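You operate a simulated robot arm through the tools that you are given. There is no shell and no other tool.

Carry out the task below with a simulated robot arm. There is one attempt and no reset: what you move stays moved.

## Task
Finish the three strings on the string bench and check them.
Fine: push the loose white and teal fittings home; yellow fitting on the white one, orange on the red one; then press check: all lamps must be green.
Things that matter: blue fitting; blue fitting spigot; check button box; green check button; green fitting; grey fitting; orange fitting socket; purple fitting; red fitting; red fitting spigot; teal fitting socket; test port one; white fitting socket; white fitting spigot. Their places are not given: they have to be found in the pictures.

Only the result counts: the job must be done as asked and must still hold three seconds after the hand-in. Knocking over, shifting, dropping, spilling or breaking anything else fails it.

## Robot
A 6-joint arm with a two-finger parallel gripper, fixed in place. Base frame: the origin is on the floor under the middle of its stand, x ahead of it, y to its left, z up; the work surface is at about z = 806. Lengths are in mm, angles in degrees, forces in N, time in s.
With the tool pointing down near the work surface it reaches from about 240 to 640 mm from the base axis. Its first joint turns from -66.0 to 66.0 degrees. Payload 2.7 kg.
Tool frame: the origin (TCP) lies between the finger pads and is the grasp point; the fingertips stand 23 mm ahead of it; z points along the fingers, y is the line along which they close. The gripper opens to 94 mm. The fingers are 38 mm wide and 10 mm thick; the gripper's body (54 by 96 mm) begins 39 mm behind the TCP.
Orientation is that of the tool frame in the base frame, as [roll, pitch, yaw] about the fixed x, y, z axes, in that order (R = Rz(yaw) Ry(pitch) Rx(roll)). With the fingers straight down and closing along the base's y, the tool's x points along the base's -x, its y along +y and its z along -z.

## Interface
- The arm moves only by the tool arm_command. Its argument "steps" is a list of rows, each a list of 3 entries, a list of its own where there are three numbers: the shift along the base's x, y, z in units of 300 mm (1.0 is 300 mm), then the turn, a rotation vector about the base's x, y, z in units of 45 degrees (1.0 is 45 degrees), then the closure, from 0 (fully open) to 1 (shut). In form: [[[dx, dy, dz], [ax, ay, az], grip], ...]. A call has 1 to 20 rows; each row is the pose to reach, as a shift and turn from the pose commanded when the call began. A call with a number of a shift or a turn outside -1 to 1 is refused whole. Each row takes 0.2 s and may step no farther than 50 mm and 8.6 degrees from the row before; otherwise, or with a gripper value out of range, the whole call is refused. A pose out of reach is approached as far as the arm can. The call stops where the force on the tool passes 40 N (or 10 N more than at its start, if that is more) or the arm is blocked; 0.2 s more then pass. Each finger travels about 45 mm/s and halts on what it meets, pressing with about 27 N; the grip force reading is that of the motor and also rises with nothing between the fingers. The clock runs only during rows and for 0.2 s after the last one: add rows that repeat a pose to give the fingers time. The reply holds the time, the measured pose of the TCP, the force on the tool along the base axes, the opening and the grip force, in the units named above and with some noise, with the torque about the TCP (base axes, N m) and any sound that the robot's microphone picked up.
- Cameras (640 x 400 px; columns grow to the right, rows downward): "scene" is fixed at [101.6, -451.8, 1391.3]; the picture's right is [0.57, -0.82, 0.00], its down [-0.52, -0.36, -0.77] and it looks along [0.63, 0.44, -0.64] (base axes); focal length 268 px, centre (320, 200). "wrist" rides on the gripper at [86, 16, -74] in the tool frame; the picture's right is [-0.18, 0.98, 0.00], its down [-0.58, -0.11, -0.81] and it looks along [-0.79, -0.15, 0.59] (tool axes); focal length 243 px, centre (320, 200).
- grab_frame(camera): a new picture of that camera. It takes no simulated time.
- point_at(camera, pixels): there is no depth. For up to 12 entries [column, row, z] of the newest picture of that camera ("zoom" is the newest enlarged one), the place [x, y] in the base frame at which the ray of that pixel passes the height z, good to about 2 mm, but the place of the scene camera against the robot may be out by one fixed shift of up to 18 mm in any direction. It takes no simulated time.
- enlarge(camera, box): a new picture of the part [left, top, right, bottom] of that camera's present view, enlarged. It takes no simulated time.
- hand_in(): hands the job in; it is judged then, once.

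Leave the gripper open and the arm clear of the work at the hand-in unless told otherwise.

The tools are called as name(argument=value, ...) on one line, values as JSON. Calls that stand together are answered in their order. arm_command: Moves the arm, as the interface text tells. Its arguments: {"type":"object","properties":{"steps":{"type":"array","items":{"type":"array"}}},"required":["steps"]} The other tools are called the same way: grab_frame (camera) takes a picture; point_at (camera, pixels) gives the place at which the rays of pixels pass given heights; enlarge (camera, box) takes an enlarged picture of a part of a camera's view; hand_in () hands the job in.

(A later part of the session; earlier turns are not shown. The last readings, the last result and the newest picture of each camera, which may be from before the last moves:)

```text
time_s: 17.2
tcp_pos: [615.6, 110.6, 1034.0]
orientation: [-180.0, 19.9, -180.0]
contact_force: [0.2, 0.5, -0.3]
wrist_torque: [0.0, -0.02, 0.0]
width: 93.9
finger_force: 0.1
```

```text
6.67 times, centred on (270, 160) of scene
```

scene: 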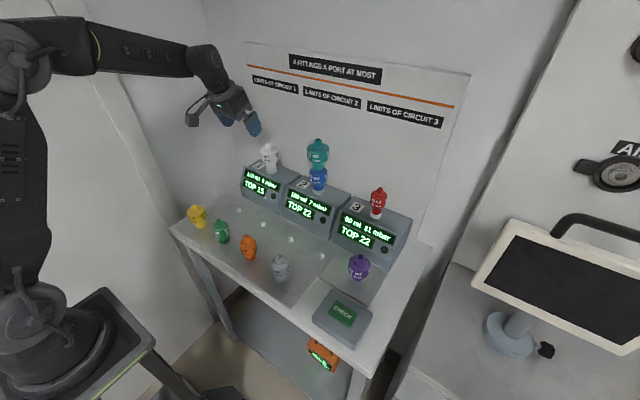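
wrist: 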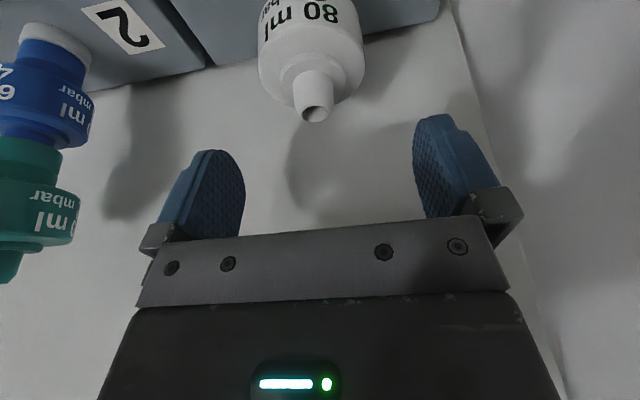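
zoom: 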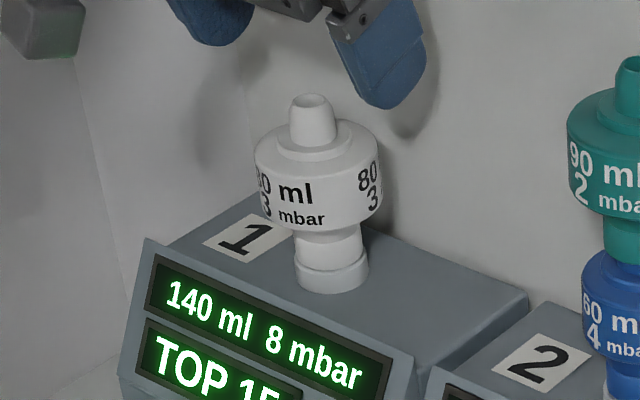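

White now sits lower. I check its top height: spigot top at about (315,113) in this picture.

enlarge(camera="wrist", box=[240, 0, 380, 130])

point_at(camera="wrist", pixels=[[315, 113, 988], [315, 113, 992], [315, 113, 996], [315, 113, 1000]])

enlarge(camera="scene", box=[345, 175, 415, 235])

enlarge(camera="scene", box=[285, 130, 355, 200])

```text
3.08 times, centred on (310, 65) of wrist
```

zoom: 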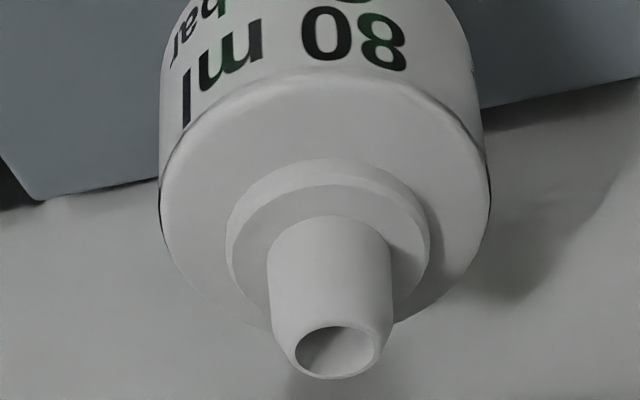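

```text
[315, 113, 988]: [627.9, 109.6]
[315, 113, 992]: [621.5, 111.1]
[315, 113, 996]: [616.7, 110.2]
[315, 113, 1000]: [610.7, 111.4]
```

```text
6.67 times, centred on (380, 205) of scene
```

zoom: 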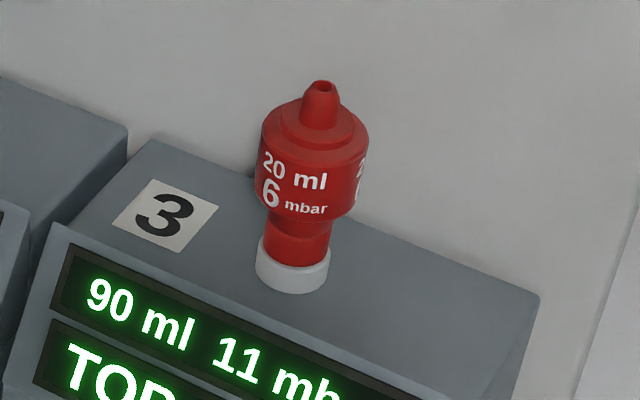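

```text
5.71 times, centred on (320, 165) of scene
```

zoom: 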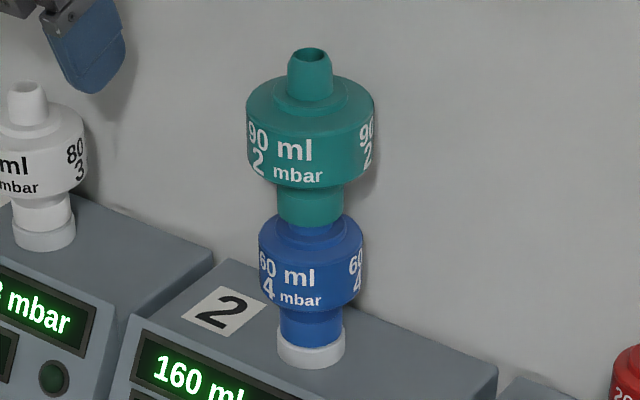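

White top is now ≈996 with the same collar-to-body spacing as the seated red and blue fittings, so it is home. Next: rise to z≈1112 and move across above the teal fitting (top z≈1069).

arm_command(steps=[[[0, 0, 0.13], [0, 0, 0], 0], [[0, 0, 0.26], [0, 0, 0], 0], [[0, -0.15, 0.26], [0, 0, 0], 0], [[0, -0.3, 0.26], [0, 0, 0], 0], [[0, -0.45, 0.26], [0, 0, 0], 0], [[0, -0.6, 0.26], [0, 0, 0], 0], [[0, -0.633, 0.26], [0, 0, 0], 0], [[0, -0.633, 0.26], [0, 0, 0], 0]])

grab_frame(camera="wrist")

enlarge(camera="wrist", box=[240, 0, 380, 150])

```text
time_s: 19.0
tcp_pos: [613.1, -83.2, 1115.4]
orientation: [-179.9, 20.1, 180.0]
contact_force: [-0.1, -0.2, -0.1]
wrist_torque: [0.0, 0.09, -0.04]
width: 93.9
finger_force: 0.0
```

```text
taken
```

wrist: 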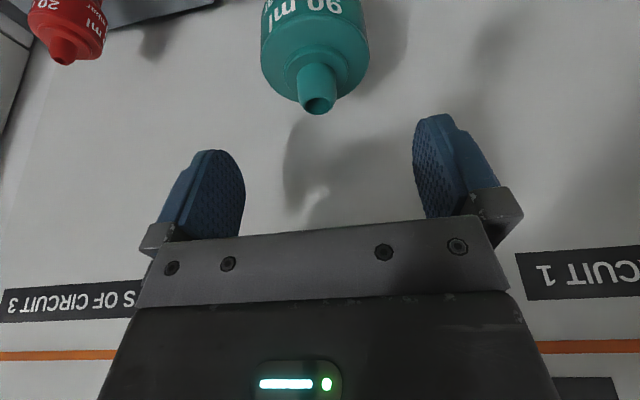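

```text
2.67 times, centred on (310, 75) of wrist
```

zoom: 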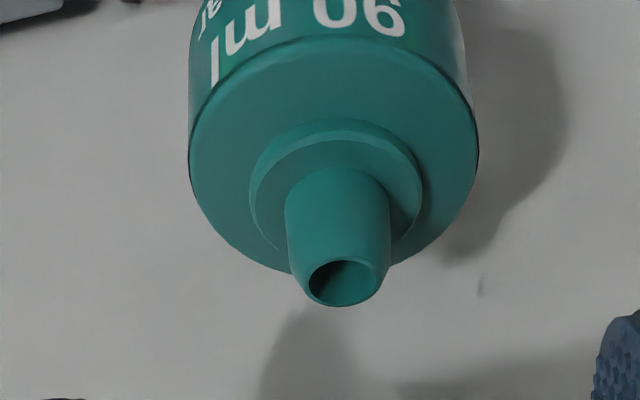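

Teal's spigot top is at (318.6,105.7). I check its place at candidate heights.

point_at(camera="wrist", pixels=[[318.6, 105.7, 1065], [318.6, 105.7, 1069], [318.6, 105.7, 1073], [318.6, 105.7, 1077]])

```text
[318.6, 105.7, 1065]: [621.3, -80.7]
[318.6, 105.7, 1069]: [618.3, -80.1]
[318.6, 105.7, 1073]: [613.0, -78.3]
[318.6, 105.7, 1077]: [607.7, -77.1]
```

Teal top z≈1070, and by column it lies about 1.7 mm to +y of the tool axis. I descend around it with that correction to TCP z≈1038, fingers open.

arm_command(steps=[[[0.003, 0.005, -0.06], [0, 0, 0], 0], [[0.005, 0.005, -0.12], [0, 0, 0], 0], [[0.005, 0.005, -0.17], [0, 0, 0], 0], [[0.005, 0.005, -0.21], [0, 0, 0], 0], [[0.005, 0.005, -0.235], [0, 0, 0], 0], [[0.005, 0.005, -0.25], [0, 0, 0], 0], [[0.005, 0.005, -0.25], [0, 0, 0], 0]])

grab_frame(camera="wrist")

enlarge(camera="scene", box=[265, 70, 385, 200])

```text
time_s: 20.6
tcp_pos: [614.6, -79.2, 1036.8]
orientation: [179.8, 20.1, -179.9]
contact_force: [-0.3, -0.4, 0.1]
wrist_torque: [0.0, 0.03, -0.02]
width: 94.0
finger_force: 0.1
```

```text
taken
```

wrist: 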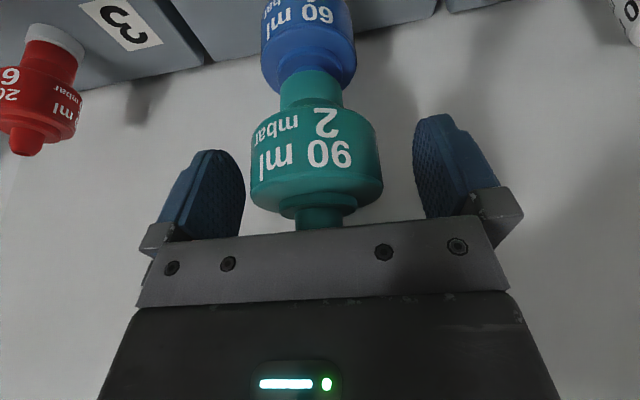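

```text
3.08 times, centred on (325, 135) of scene
```

zoom: 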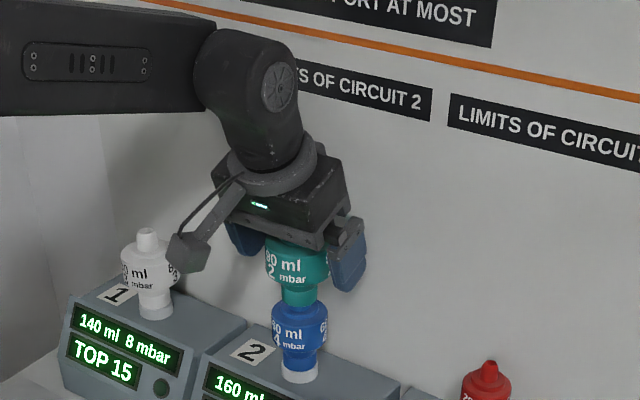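

Teal's body spans columns 250–384 (middle 317), so it sits about 1.5 mm to -y of the tool. I shift -1.5 mm in y and then close on it.

arm_command(steps=[[[0, -0.005, 0], [0, 0, 0], 0], [[0, -0.005, 0], [0, 0, 0], 0.3], [[0, -0.005, 0], [0, 0, 0], 0.6], [[0, -0.005, 0], [0, 0, 0], 1], [[0, -0.005, 0], [0, 0, 0], 1], [[0, -0.005, 0], [0, 0, 0], 1]])

grab_frame(camera="wrist")

```text
time_s: 22.0
tcp_pos: [614.7, -79.4, 1038.1]
orientation: [179.9, 20.1, 180.0]
contact_force: [0.2, -1.7, 1.0]
wrist_torque: [-0.08, 0.01, 0.0]
width: 59.0
finger_force: 27.2
```

```text
taken
```

wrist: 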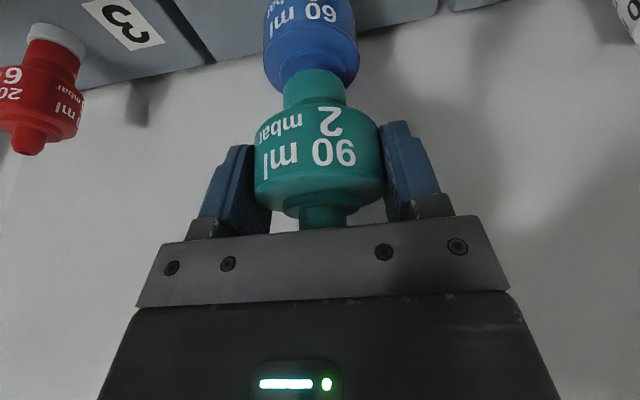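

Gripped at 59 mm with only about 1.7 N side force. Now push down in 2 mm steps, up to 8 mm first.

arm_command(steps=[[[0, 0, -0.006], [0, 0, 0], 1], [[0, 0, -0.012], [0, 0, 0], 1], [[0, 0, -0.018], [0, 0, 0], 1], [[0, 0, -0.024], [0, 0, 0], 1], [[0, 0, -0.028], [0, 0, 0], 1]])

grab_frame(camera="wrist")

```text
time_s: 23.2
tcp_pos: [614.8, -77.7, 1030.5]
orientation: [-179.9, 20.2, 179.9]
contact_force: [-2.5, -0.8, 6.0]
wrist_torque: [-0.01, 0.26, 0.01]
width: 59.3
finger_force: 26.9
```

```text
taken
```

wrist: 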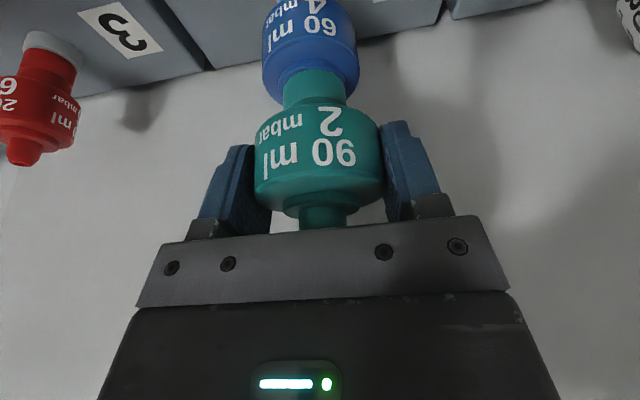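

Teal came down about 8 mm with 6 N reaction. I continue in 1.5 mm steps until the reaction shows a stop.

arm_command(steps=[[[0, 0, -0.005], [0, 0, 0], 1], [[0, 0, -0.01], [0, 0, 0], 1], [[0, 0, -0.015], [0, 0, 0], 1], [[0, 0, -0.018], [0, 0, 0], 1]])

grab_frame(camera="wrist")

enlarge(camera="scene", box=[285, 130, 355, 200])

```text
time_s: 24.2
tcp_pos: [615.0, -79.8, 1026.6]
orientation: [-179.9, 20.4, 179.9]
contact_force: [1.3, -2.3, 22.5]
wrist_torque: [-0.15, -0.16, -0.03]
width: 59.2
finger_force: 27.0
```

```text
taken
```

wrist: 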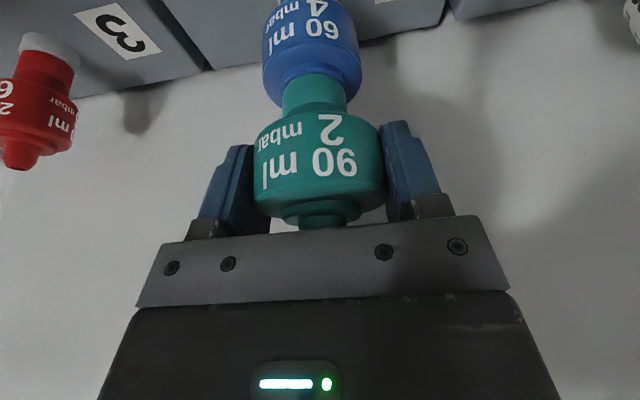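

```text
5.71 times, centred on (320, 165) of scene
```

zoom: 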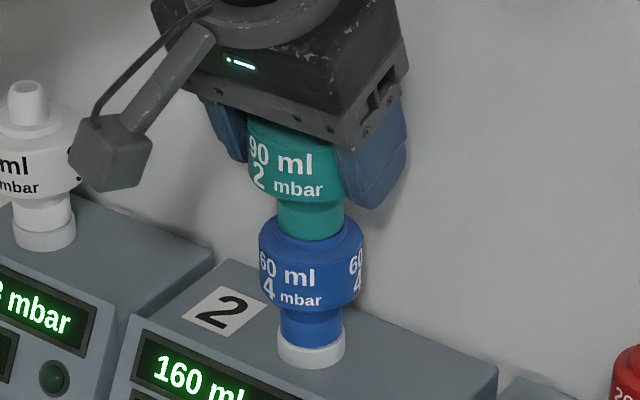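

Teal stopped and began sliding in the grip at 22.5 N; its neck now reaches blue's shoulder. One more small press (about 1.2 mm command) brings the same seating load as used on white.

arm_command(steps=[[[0, 0, -0.004], [0, 0, 0], 1], [[0, 0, -0.008], [0, 0, 0], 1], [[0, 0, -0.008], [0, 0, 0], 1]])

enlarge(camera="scene", box=[285, 130, 355, 200])

```text
time_s: 25.0
tcp_pos: [614.8, -80.4, 1022.9]
orientation: [-179.9, 20.3, 180.0]
contact_force: [2.4, -4.8, 19.9]
wrist_torque: [-0.2, -0.09, -0.03]
width: 59.2
finger_force: 27.1
```

```text
5.71 times, centred on (320, 165) of scene
```

zoom: 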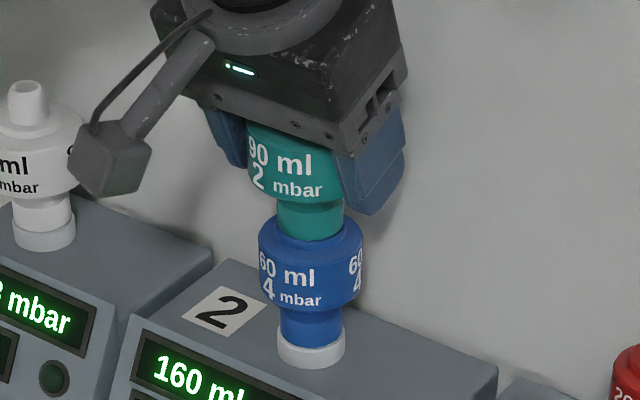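

The fingers slide at about 20 N while teal stays put. I press a little further so the palm bears on the spigot and raises the load, as happened on white; the call stops by itself at 40 N.

arm_command(steps=[[[0, 0, -0.004], [0, 0, 0], 1], [[0, 0, -0.008], [0, 0, 0], 1], [[0, 0, -0.01], [0, 0, 0], 1]])

grab_frame(camera="wrist")

enlarge(camera="scene", box=[285, 130, 355, 200])

```text
time_s: 25.8
tcp_pos: [615.3, -80.1, 1023.1]
orientation: [-179.9, 20.6, 180.0]
contact_force: [-3.9, -4.1, 28.2]
wrist_torque: [-0.29, 0.4, 0.02]
width: 59.0
finger_force: 27.0
```

```text
taken
```

wrist: 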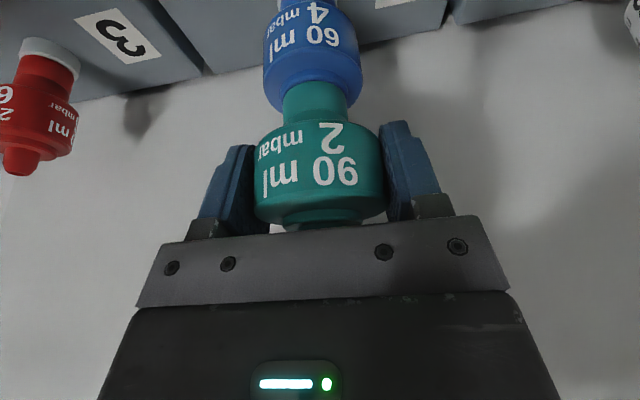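

```text
5.71 times, centred on (320, 165) of scene
```

zoom: 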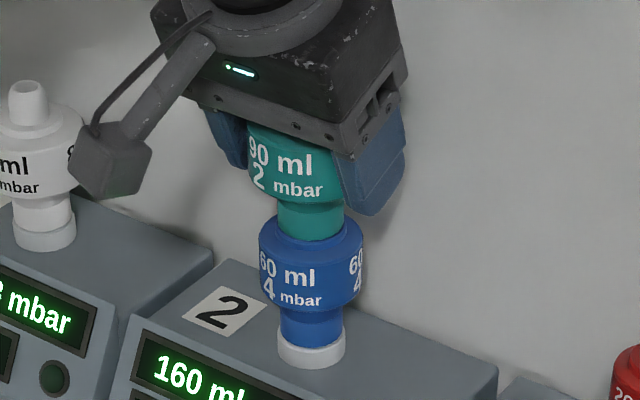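

Teal holds still at 28 N with the palm bearing on it, so it is home. I release in place (still slightly pressing) and rise straight up.

arm_command(steps=[[[0, 0, 0.0], [0, 0, 0], 0.3], [[0, 0, 0.003], [0, 0, 0], 0], [[0, 0, 0.003], [0, 0, 0], 0], [[0, 0, 0.03], [0, 0, 0], 0], [[0, 0, 0.1], [0, 0, 0], 0], [[0, 0, 0.2], [0, 0, 0], 0], [[0, 0, 0.3], [0, 0, 0], 0], [[0, 0, 0.3], [0, 0, 0], 0]])

grab_frame(camera="wrist")

enlarge(camera="scene", box=[285, 130, 355, 200])

```text
time_s: 27.6
tcp_pos: [615.4, -79.6, 1110.7]
orientation: [-180.0, 19.9, 179.9]
contact_force: [0.1, -0.1, -0.1]
wrist_torque: [-0.01, 0.03, -0.01]
width: 94.0
finger_force: 0.0
```

```text
taken
```

wrist: 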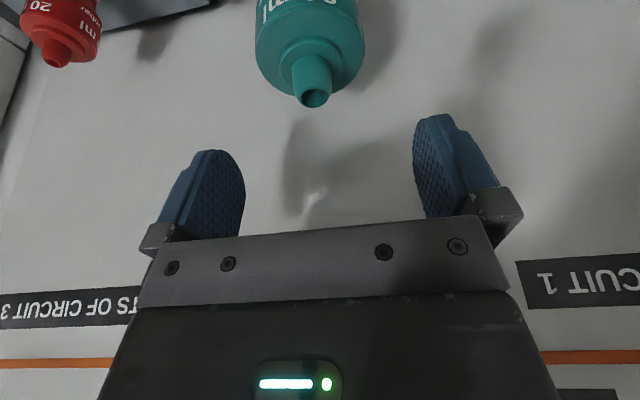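

```text
5.71 times, centred on (320, 165) of scene
```

zoom: 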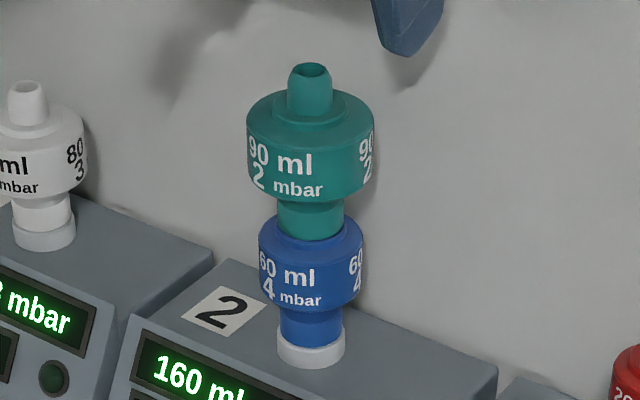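

Teal now sits ~9 mm lower with its neck on blue's shoulder. Next is the yellow fitting at (366.5,191): I move back and across at height, ending above it at z≈930 with the same 20° tilt.

arm_command(steps=[[[-0.133, 0.033, 0], [0, 0, 0], 0], [[-0.267, 0.1, 0], [0, 0, 0], 0], [[-0.383, 0.2, 0], [0, 0, 0], 0], [[-0.483, 0.317, -0.017], [0, 0, 0], 0], [[-0.583, 0.433, -0.05], [0, 0, 0], 0], [[-0.667, 0.55, -0.117], [0, 0, 0], 0], [[-0.74, 0.66, -0.193], [0, 0, 0], 0], [[-0.793, 0.767, -0.283], [0, 0, 0], 0], [[-0.823, 0.86, -0.383], [0, 0, 0], 0], [[-0.83, 0.9, -0.5], [0, 0, 0], 0], [[-0.83, 0.9, -0.6], [0, 0, 0], 0], [[-0.83, 0.9, -0.6], [0, 0, 0], 0]])

grab_frame(camera="wrist")

grab_frame(camera="scene")

```text
time_s: 30.2
tcp_pos: [365.2, 189.8, 928.6]
orientation: [-180.0, 20.0, 180.0]
contact_force: [0.3, -0.2, 0.4]
wrist_torque: [-0.03, 0.02, 0.01]
width: 94.2
finger_force: 0.1
```

```text
taken
```

wrist: 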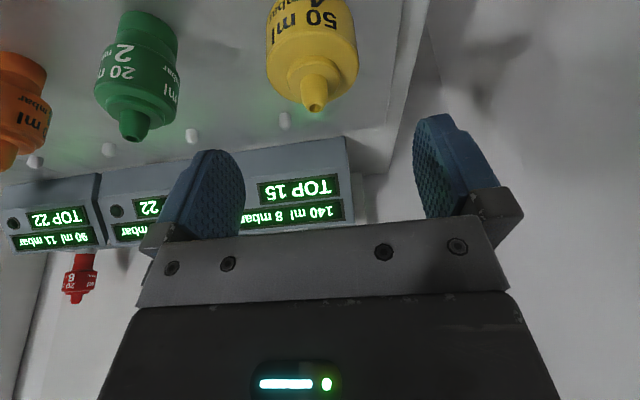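

```text
taken
```

scene: 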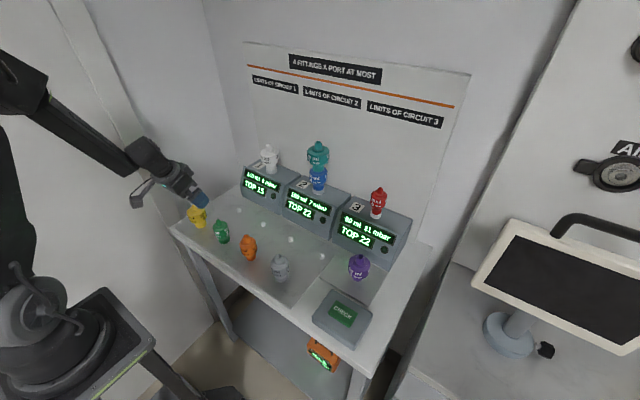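

Yellow is right below the tool: spigot top ≈ (315,106). I enlarge and check its place.

enlarge(camera="wrist", box=[245, 0, 385, 130])

point_at(camera="wrist", pixels=[[315, 106, 881], [315, 106, 885], [315, 106, 889], [267, 57, 859], [358, 55, 859]])

```text
3.08 times, centred on (315, 65) of wrist
```

zoom: 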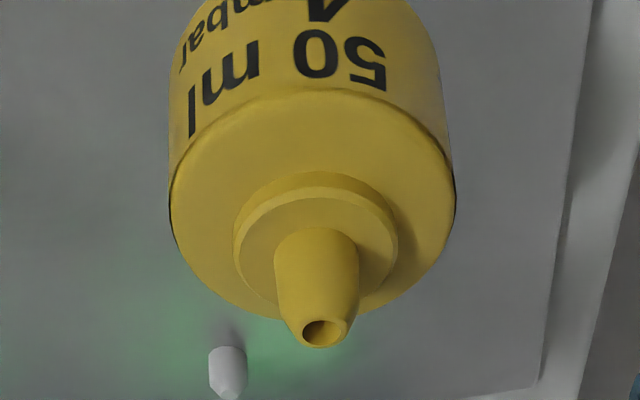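

```text
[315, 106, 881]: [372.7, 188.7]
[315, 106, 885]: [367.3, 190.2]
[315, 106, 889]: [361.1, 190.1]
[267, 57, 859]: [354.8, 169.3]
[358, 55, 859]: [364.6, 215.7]
```

Yellow axis ≈ (366.5,190.3); the tool is within 1 mm. I descend with open fingers to TCP z≈849.

arm_command(steps=[[[0.003, 0.001, -0.07], [0, 0, 0], 0], [[0.003, 0.001, -0.14], [0, 0, 0], 0], [[0.003, 0.001, -0.19], [0, 0, 0], 0], [[0.003, 0.001, -0.225], [0, 0, 0], 0], [[0.003, 0.001, -0.25], [0, 0, 0], 0], [[0.003, 0.001, -0.265], [0, 0, 0], 0], [[0.003, 0.001, -0.265], [0, 0, 0], 0]])

grab_frame(camera="wrist")

enlarge(camera="scene", box=[130, 130, 260, 250])

```text
time_s: 31.8
tcp_pos: [367.8, 191.3, 850.5]
orientation: [-180.0, 20.0, 179.9]
contact_force: [-0.3, -0.6, 0.8]
wrist_torque: [0.0, 0.0, -0.01]
width: 94.0
finger_force: 0.1
```

```text
taken
```

wrist: 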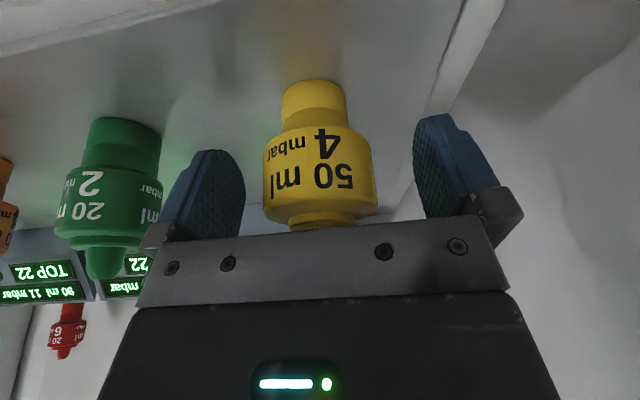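

```text
3.33 times, centred on (195, 190) of scene
```

zoom: 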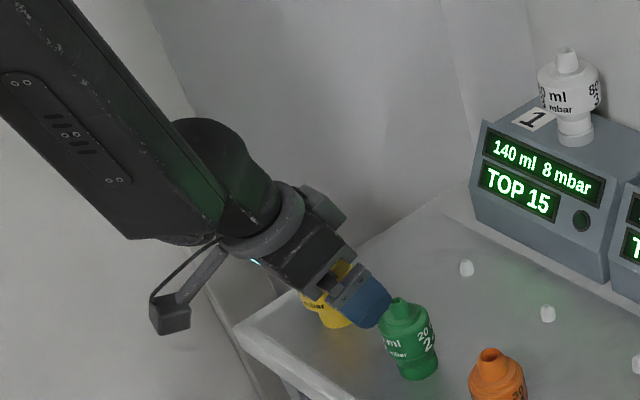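

Yellow's body spans 263–378 (middle 320.5): centred, and the -y finger is well clear of green. I close the gripper.

arm_command(steps=[[[0, 0, 0], [0, 0, 0], 0.3], [[0, 0, 0], [0, 0, 0], 0.6], [[0, 0, 0], [0, 0, 0], 1], [[0, 0, 0], [0, 0, 0], 1], [[0, 0, 0], [0, 0, 0], 1]])

grab_frame(camera="wrist")

```text
time_s: 33.0
tcp_pos: [367.9, 190.0, 849.9]
orientation: [180.0, 20.0, 180.0]
contact_force: [0.3, 0.6, 1.1]
wrist_torque: [0.01, 0.01, 0.0]
width: 48.9
finger_force: 26.7
```

```text
taken
```

wrist: 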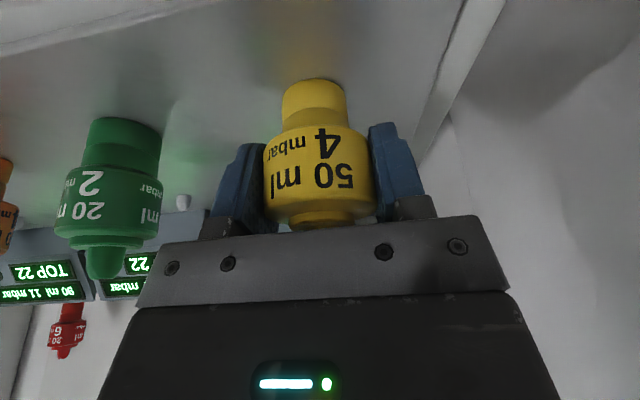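

Yellow is held (width 48.9, 27 N). I lift straight up, then carry it forward high above the bench to a spot above the white fitting (yellow's bottom about 40 mm over white's spigot).

arm_command(steps=[[[0, 0, 0.08], [0, 0, 0], 1], [[0, 0, 0.2], [0, 0, 0], 1], [[0, 0, 0.34], [0, 0, 0], 1], [[0, 0, 0.48], [0, 0, 0], 1], [[0, 0, 0.62], [0, 0, 0], 1], [[0.067, -0.017, 0.73], [0, 0, 0], 1], [[0.2, -0.05, 0.773], [0, 0, 0], 1], [[0.35, -0.093, 0.773], [0, 0, 0], 1], [[0.5, -0.14, 0.773], [0, 0, 0], 1], [[0.64, -0.193, 0.773], [0, 0, 0], 1], [[0.76, -0.24, 0.773], [0, 0, 0], 1], [[0.828, -0.265, 0.773], [0, 0, 0], 1], [[0.828, -0.265, 0.773], [0, 0, 0], 1]])

grab_frame(camera="wrist")

enlarge(camera="scene", box=[220, 80, 320, 190])

```text
time_s: 35.8
tcp_pos: [616.2, 111.9, 1080.2]
orientation: [180.0, 19.9, -179.9]
contact_force: [0.3, 0.9, -0.9]
wrist_torque: [-0.03, 0.03, -0.02]
width: 48.8
finger_force: 27.0
```

```text
taken
```

wrist: 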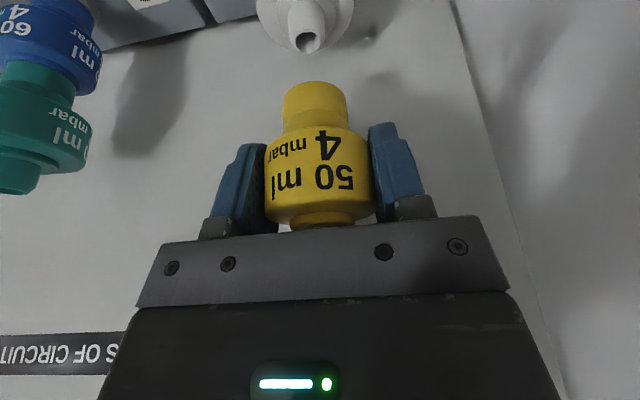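

```text
3.64 times, centred on (270, 135) of scene
```

zoom: 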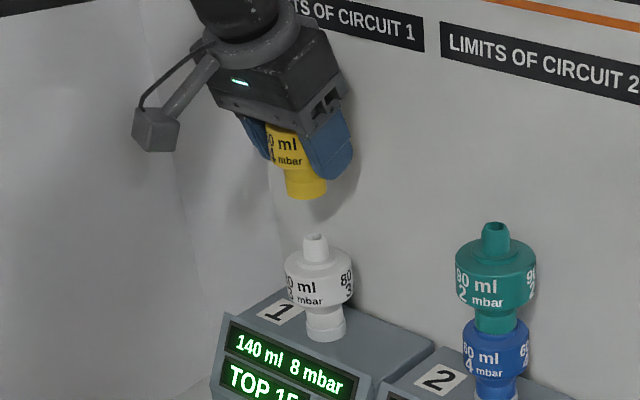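

Both parts are visible: white's spigot top ≈ (306,42) and yellow's socket bottom ≈ (314,84) in the wrist view. I enlarge them to check the alignment.

enlarge(camera="wrist", box=[245, 0, 385, 130])

enlarge(camera="scene", box=[250, 110, 300, 180])

```text
3.08 times, centred on (315, 65) of wrist
```

zoom: 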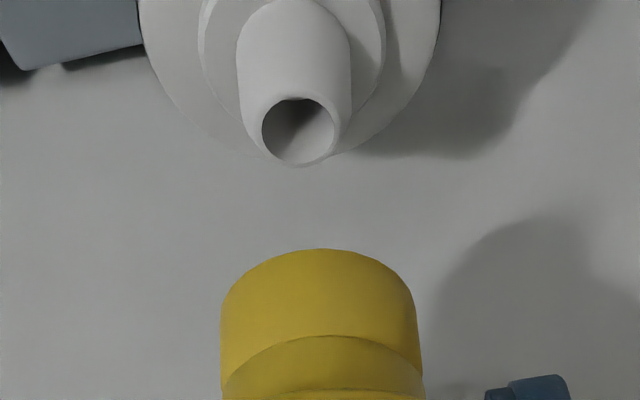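

```text
5.71 times, centred on (275, 145) of scene
```

zoom: 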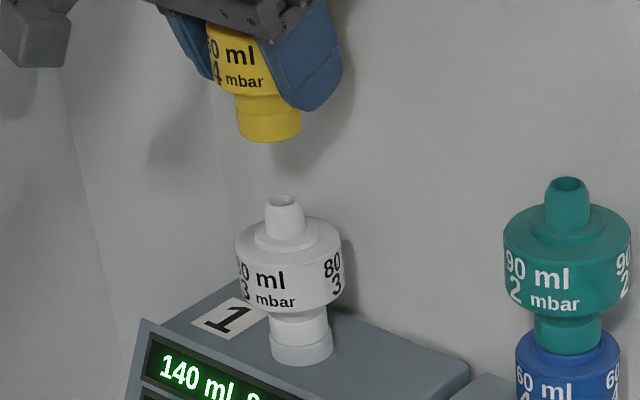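

By column, white lies about 1.5 mm to -y of yellow's axis; the scene view agrees in sign. I get the base coordinates for white's spigot top and yellow's near bottom edge and zoom the scene more for the x check.

point_at(camera="wrist", pixels=[[308.2, 42.9, 994], [308.2, 42.9, 996], [308.2, 42.9, 998], [315, 81.2, 1034], [315, 81.2, 1036], [315, 81.2, 1038]])

enlarge(camera="scene", box=[252, 118, 284, 150])

enlarge(camera="scene", box=[252, 142, 292, 182])

```text
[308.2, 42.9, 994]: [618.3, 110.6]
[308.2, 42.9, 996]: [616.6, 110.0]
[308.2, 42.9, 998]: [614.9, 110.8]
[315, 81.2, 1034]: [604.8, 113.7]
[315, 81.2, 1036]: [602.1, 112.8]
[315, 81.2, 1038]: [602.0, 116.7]
```

```text
12.50 times, centred on (268, 134) of scene
```

zoom: 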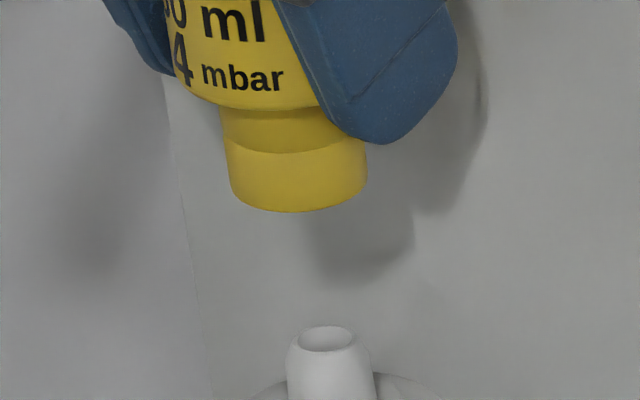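

```text
10.00 times, centred on (272, 162) of scene
```

zoom: 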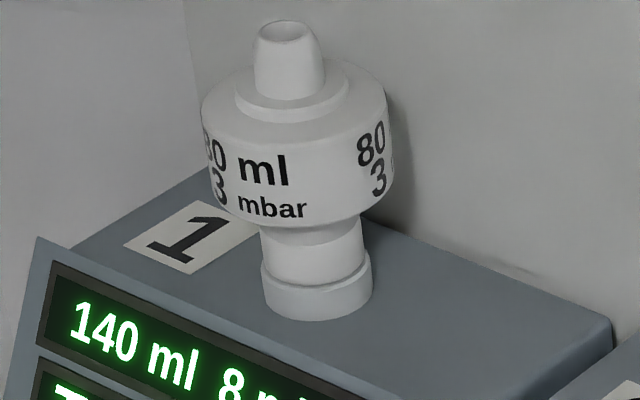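

The two x checks disagree in sign and average near zero, so I keep x and correct y by -1.5 mm, then lower until yellow's bottom is about 6 mm above white's spigot tip.

arm_command(steps=[[[0, -0.005, -0.03], [0, 0, 0], 1], [[0, -0.005, -0.06], [0, 0, 0], 1], [[0, -0.005, -0.09], [0, 0, 0], 1], [[0, -0.005, -0.107], [0, 0, 0], 1], [[0, -0.005, -0.107], [0, 0, 0], 1]])

grab_frame(camera="wrist")

enlarge(camera="scene", box=[252, 125, 292, 165])

enlarge(camera="wrist", box=[245, 0, 385, 130])

```text
time_s: 37.0
tcp_pos: [615.7, 110.0, 1049.2]
orientation: [-180.0, 20.0, -179.9]
contact_force: [0.3, -0.7, -1.6]
wrist_torque: [0.01, 0.03, 0.01]
width: 49.0
finger_force: 27.4
```

```text
taken
```

wrist: 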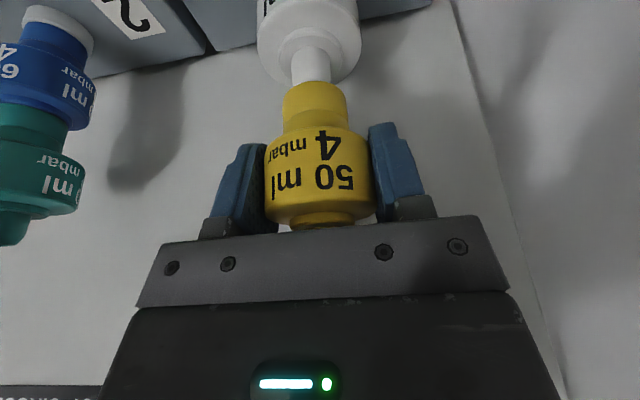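

```text
10.00 times, centred on (272, 145) of scene
```

zoom: 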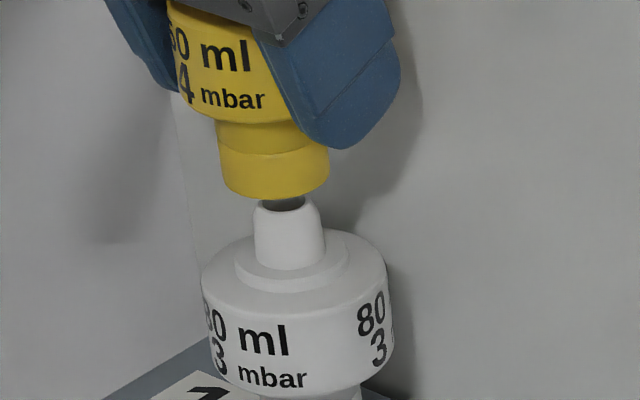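

```text
3.08 times, centred on (315, 65) of wrist
```

zoom: 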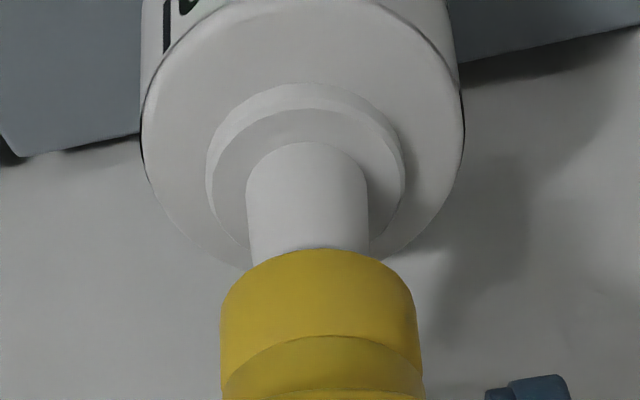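

Combining both views, yellow is about 1.5–2 mm to -x and ~1 mm to +y of white's axis. I correct by (+1.5,-0.8) mm and lower 5 mm more, then look again.

arm_command(steps=[[[0.005, -0.0027, -0.005], [0, 0, 0], 1], [[0.005, -0.0027, -0.012], [0, 0, 0], 1], [[0.005, -0.0027, -0.017], [0, 0, 0], 1], [[0.005, -0.0027, -0.017], [0, 0, 0], 1]])

enlarge(camera="scene", box=[252, 130, 284, 162])

enlarge(camera="wrist", box=[265, 10, 365, 110])

```text
time_s: 38.0
tcp_pos: [616.7, 110.2, 1044.4]
orientation: [-180.0, 20.0, 180.0]
contact_force: [0.9, -0.8, -0.1]
wrist_torque: [-0.01, 0.01, 0.01]
width: 49.0
finger_force: 27.0
```

```text
12.50 times, centred on (268, 146) of scene
```

zoom: 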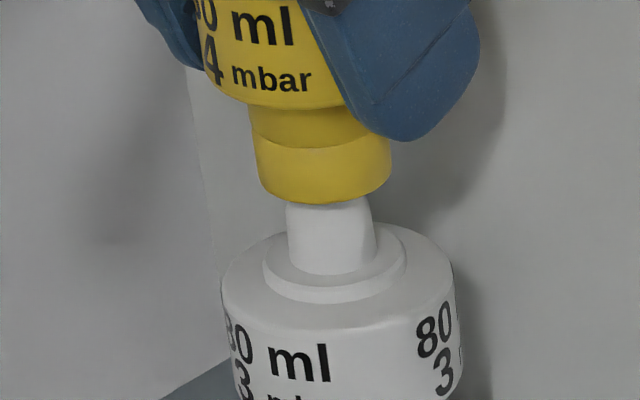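

```text
4.00 times, centred on (315, 60) of wrist
```

zoom: 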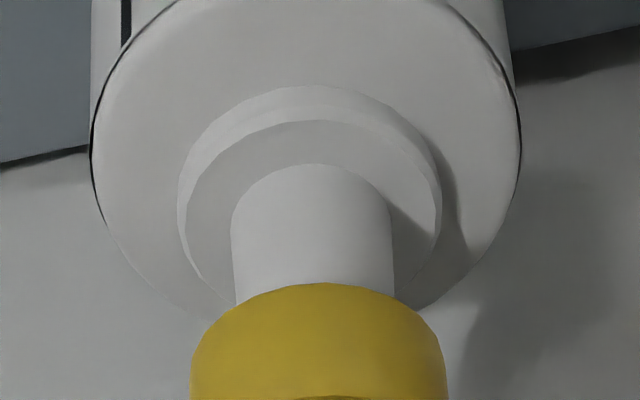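

Both views now show the axes aligned within about 0.5 mm. I push down in 2 mm steps for 10 mm, watching the force.

arm_command(steps=[[[0, 0, -0.007], [0, 0, 0], 1], [[0, 0, -0.014], [0, 0, 0], 1], [[0, 0, -0.021], [0, 0, 0], 1], [[0, 0, -0.028], [0, 0, 0], 1], [[0, 0, -0.034], [0, 0, 0], 1]])

grab_frame(camera="wrist")

enlarge(camera="scene", box=[252, 130, 284, 162])

```text
time_s: 39.2
tcp_pos: [616.7, 109.5, 1034.8]
orientation: [-180.0, 19.9, -180.0]
contact_force: [-0.2, 0.5, 0.4]
wrist_torque: [0.0, -0.02, -0.02]
width: 49.3
finger_force: 26.4
```

```text
taken
```

wrist: 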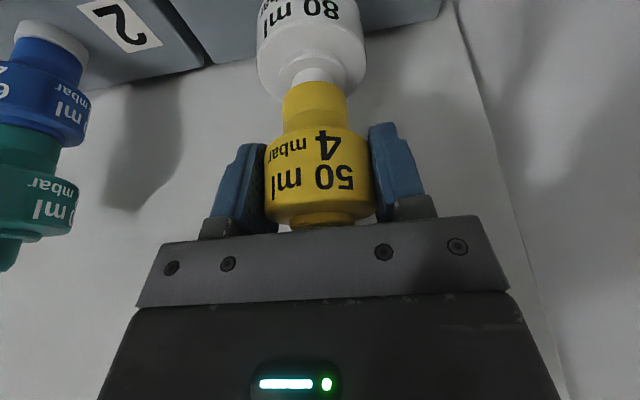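

```text
12.50 times, centred on (268, 146) of scene
```

zoom: 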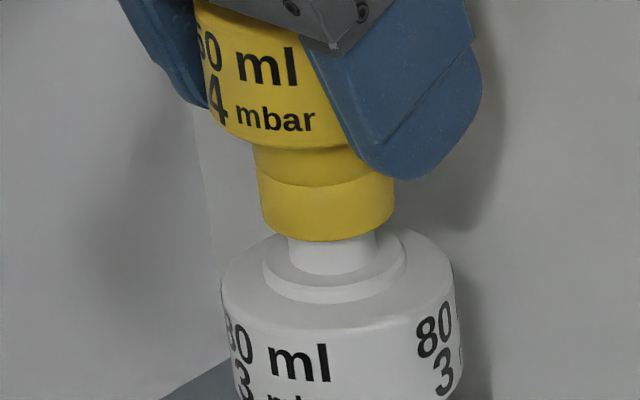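

Yellow slid over the spigot tip freely (0.4 N), now about 5 mm engaged. I continue down in 2 mm steps.

arm_command(steps=[[[0, 0, -0.007], [0, 0, 0], 1], [[0, 0, -0.014], [0, 0, 0], 1], [[0, 0, -0.021], [0, 0, 0], 1], [[0, 0, -0.028], [0, 0, 0], 1]])

enlarge(camera="scene", box=[252, 130, 284, 162])

```text
time_s: 40.2
tcp_pos: [616.1, 109.1, 1024.9]
orientation: [180.0, 19.9, 180.0]
contact_force: [-4.2, -0.1, 1.3]
wrist_torque: [0.01, 0.14, -0.01]
width: 49.1
finger_force: 27.7
```

```text
12.50 times, centred on (268, 146) of scene
```

zoom: 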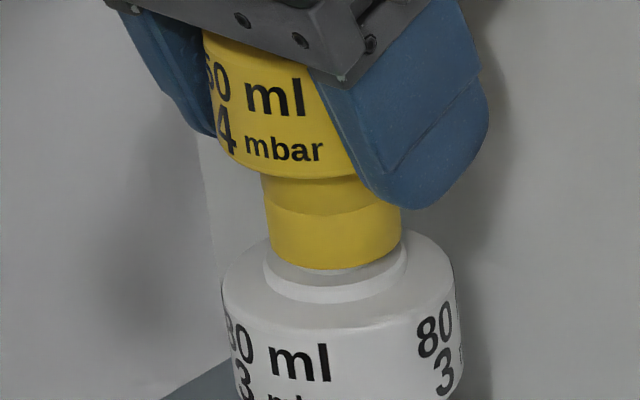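

Yellow is now ~15 mm on, slight side force Fx=-4 N (I'll ease x by -0.6 mm). I keep pushing in 1.5 mm steps.

arm_command(steps=[[[-0.002, 0, -0.005], [0, 0, 0], 1], [[-0.002, 0, -0.01], [0, 0, 0], 1], [[-0.002, 0, -0.015], [0, 0, 0], 1], [[-0.002, 0, -0.02], [0, 0, 0], 1]])

enlarge(camera="scene", box=[252, 130, 284, 162])

grab_frame(camera="wrist")

```text
time_s: 41.2
tcp_pos: [617.4, 108.5, 1021.7]
orientation: [-180.0, 20.3, -179.9]
contact_force: [-2.2, 0.2, 11.2]
wrist_torque: [0.05, 0.25, 0.0]
width: 49.1
finger_force: 26.9
```

```text
12.50 times, centred on (268, 146) of scene
```

zoom: 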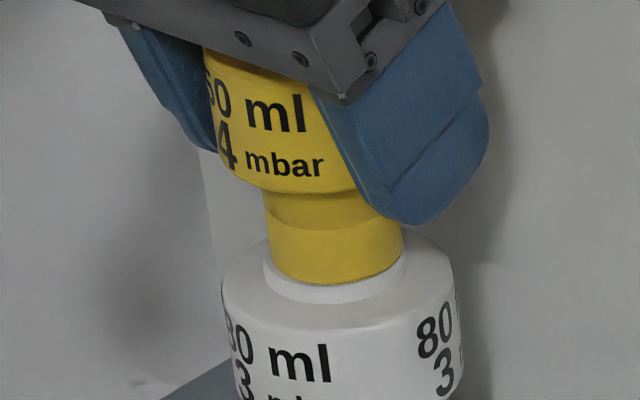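

```text
taken
```

wrist: 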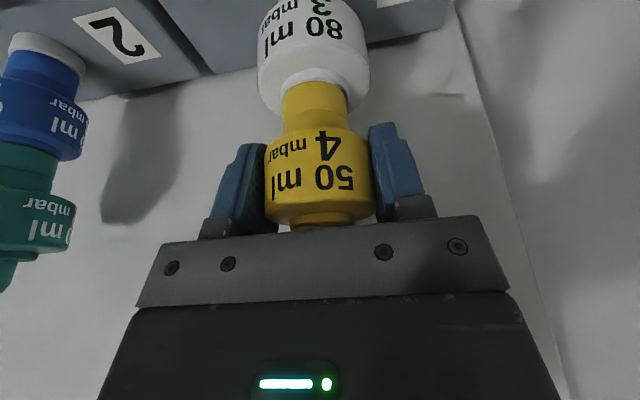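

Yellow's bottom is close to white's shoulder step; reaction 11 N. I keep pressing until it stops, as with white and teal.

arm_command(steps=[[[0, 0, -0.005], [0, 0, 0], 1], [[0, 0, -0.01], [0, 0, 0], 1], [[0, 0, -0.015], [0, 0, 0], 1]])

enlarge(camera="scene", box=[252, 130, 284, 162])

enlarge(camera="scene", box=[302, 152, 334, 184])

grab_frame(camera="wrist")

```text
time_s: 42.0
tcp_pos: [616.9, 109.5, 1020.3]
orientation: [179.9, 20.5, 180.0]
contact_force: [-3.7, 0.4, 27.0]
wrist_torque: [0.07, 0.23, 0.02]
width: 48.8
finger_force: 26.6
```

```text
12.50 times, centred on (268, 146) of scene
```

zoom: 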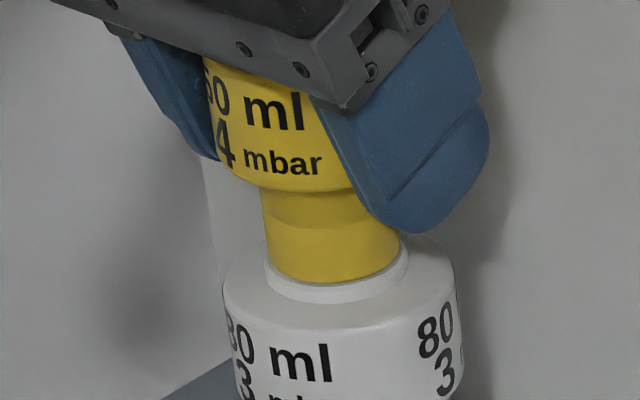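

```text
12.50 times, centred on (318, 168) of scene
```

zoom: 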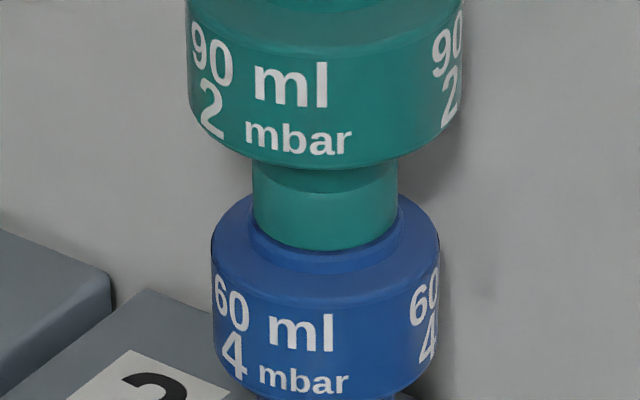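

```text
taken
```

wrist: 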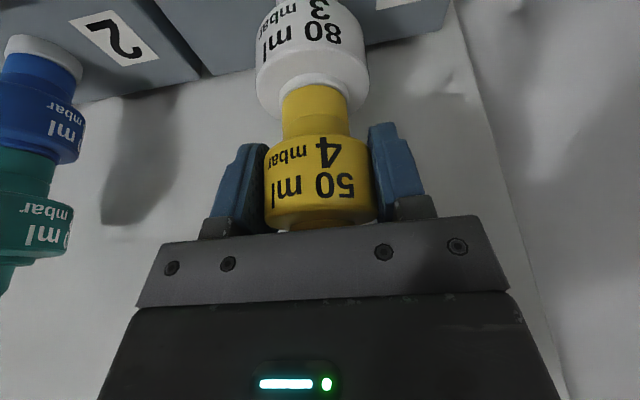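

Yellow stopped (27 N) with its bottom on white's shoulder step, looking just like teal on blue: it is home. I open in place and rise straight up.

arm_command(steps=[[[0, 0, -0.002], [0, 0, 0], 1], [[0, 0, 0.0], [0, 0, 0], 0.3], [[0, 0, 0.003], [0, 0, 0], 0], [[0, 0, 0.003], [0, 0, 0], 0], [[0, 0, 0.03], [0, 0, 0], 0], [[0, 0, 0.1], [0, 0, 0], 0], [[0, 0, 0.2], [0, 0, 0], 0], [[0, 0, 0.3], [0, 0, 0], 0], [[0, 0, 0.3], [0, 0, 0], 0]])

grab_frame(camera="wrist")

enlarge(camera="scene", box=[240, 115, 340, 205])

```text
time_s: 44.0
tcp_pos: [616.4, 110.6, 1104.6]
orientation: [-180.0, 19.9, -180.0]
contact_force: [-0.1, 0.4, -0.1]
wrist_torque: [-0.02, 0.0, 0.02]
width: 94.0
finger_force: 0.0
```

```text
taken
```

wrist: 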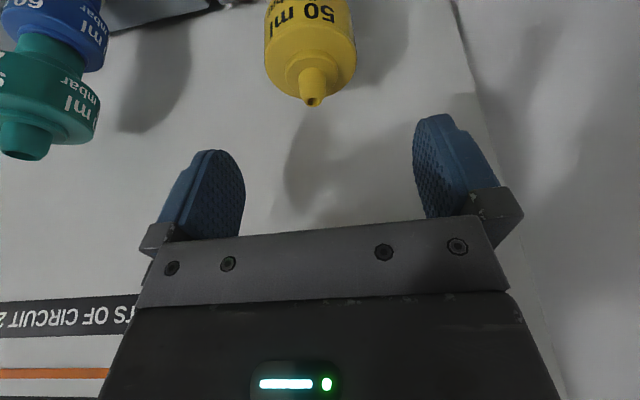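

```text
4.44 times, centred on (290, 160) of scene
```

zoom: 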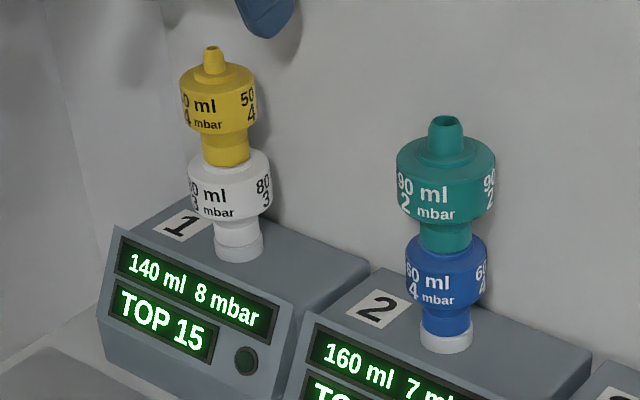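

String 1 is assembled and string 2 too. Before fetching orange, I check reach over the red fitting with the empty gripper: travel at z≈1112 (clear of the 1061 tops), adding 5° tilt.

arm_command(steps=[[[0, 0, 0.03], [0, 0, 0], 0], [[0, -0.15, 0.03], [0, -0.02, 0], 0], [[0, -0.3, 0.03], [0, -0.04, 0], 0], [[0, -0.45, 0.03], [0, -0.06, 0], 0], [[0, -0.6, 0.03], [0, -0.08, 0], 0], [[0, -0.75, 0.03], [0, -0.1, 0], 0], [[0, -0.9, 0.03], [0, -0.111, 0], 0], [[0, -0.98, 0.0], [0, -0.111, 0], 0], [[0, -0.98, 0.0], [0, -0.111, 0], 0]])

grab_frame(camera="wrist")

```text
time_s: 46.0
tcp_pos: [616.3, -184.6, 1105.5]
orientation: [180.0, 24.9, 180.0]
contact_force: [-0.2, -0.9, -0.8]
wrist_torque: [-0.01, -0.01, 0.02]
width: 93.8
finger_force: 0.0
```

```text
taken
```

wrist: 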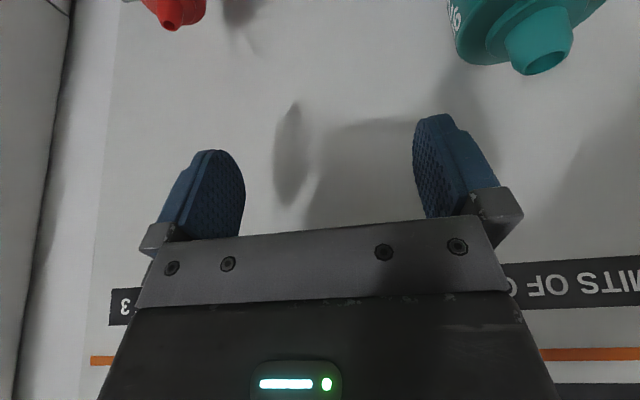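

Clear of teal at y=-184.6. Red's top shows at (170,25). I continue to y≈-271 and down to z≈1075 above red (its top ≈994).

arm_command(steps=[[[0, -0.1, -0.03], [0, 0, 0], 0], [[0, -0.2, -0.06], [0, 0, 0], 0], [[0, -0.288, -0.09], [0, 0, 0], 0], [[0, -0.288, -0.11], [0, 0, 0], 0], [[0, -0.288, -0.11], [0, 0, 0], 0]])

grab_frame(camera="wrist")

enlarge(camera="wrist", box=[245, 0, 385, 130])

```text
time_s: 47.2
tcp_pos: [614.8, -270.5, 1072.6]
orientation: [180.0, 25.0, -180.0]
contact_force: [-0.3, -0.1, 0.2]
wrist_torque: [0.01, 0.03, 0.0]
width: 93.9
finger_force: 0.2
```

```text
taken
```

wrist: 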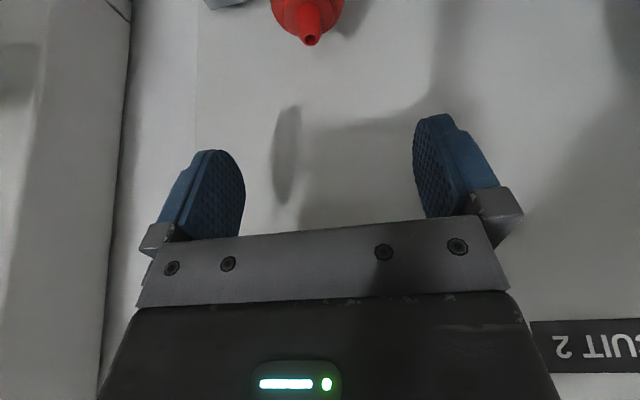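

```text
3.08 times, centred on (315, 65) of wrist
```

zoom: 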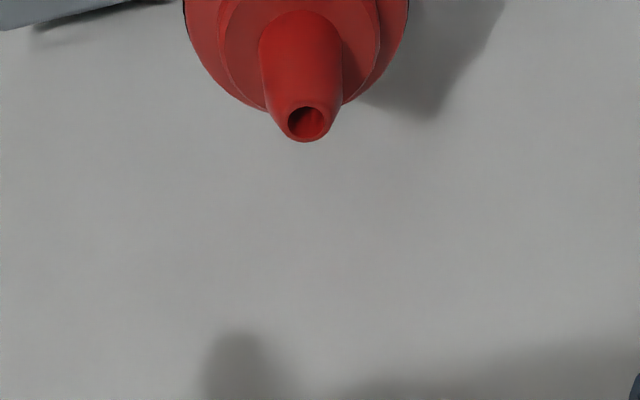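

The pose above red is reachable with 25° tilt. Red's spigot top is at (310.1,39.4); I read its place.

point_at(camera="wrist", pixels=[[310.1, 39.4, 990], [310.1, 39.4, 992], [310.1, 39.4, 994], [310.1, 39.4, 996], [310.1, 39.4, 998]])

grab_frame(camera="scene")

```text
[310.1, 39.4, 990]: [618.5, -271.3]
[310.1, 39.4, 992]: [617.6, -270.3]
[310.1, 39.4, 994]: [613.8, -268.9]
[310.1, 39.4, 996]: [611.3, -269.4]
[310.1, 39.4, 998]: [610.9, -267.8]
```

```text
taken
```

scene: 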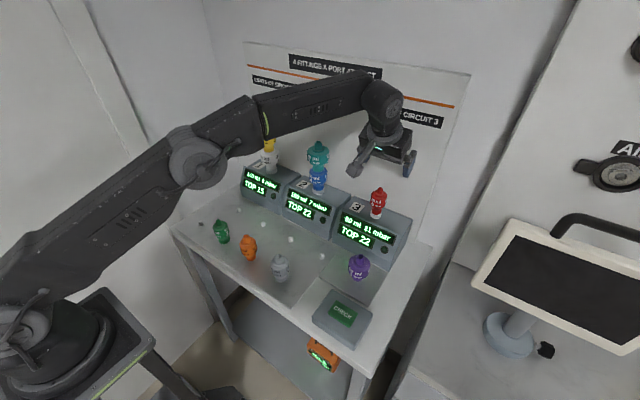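

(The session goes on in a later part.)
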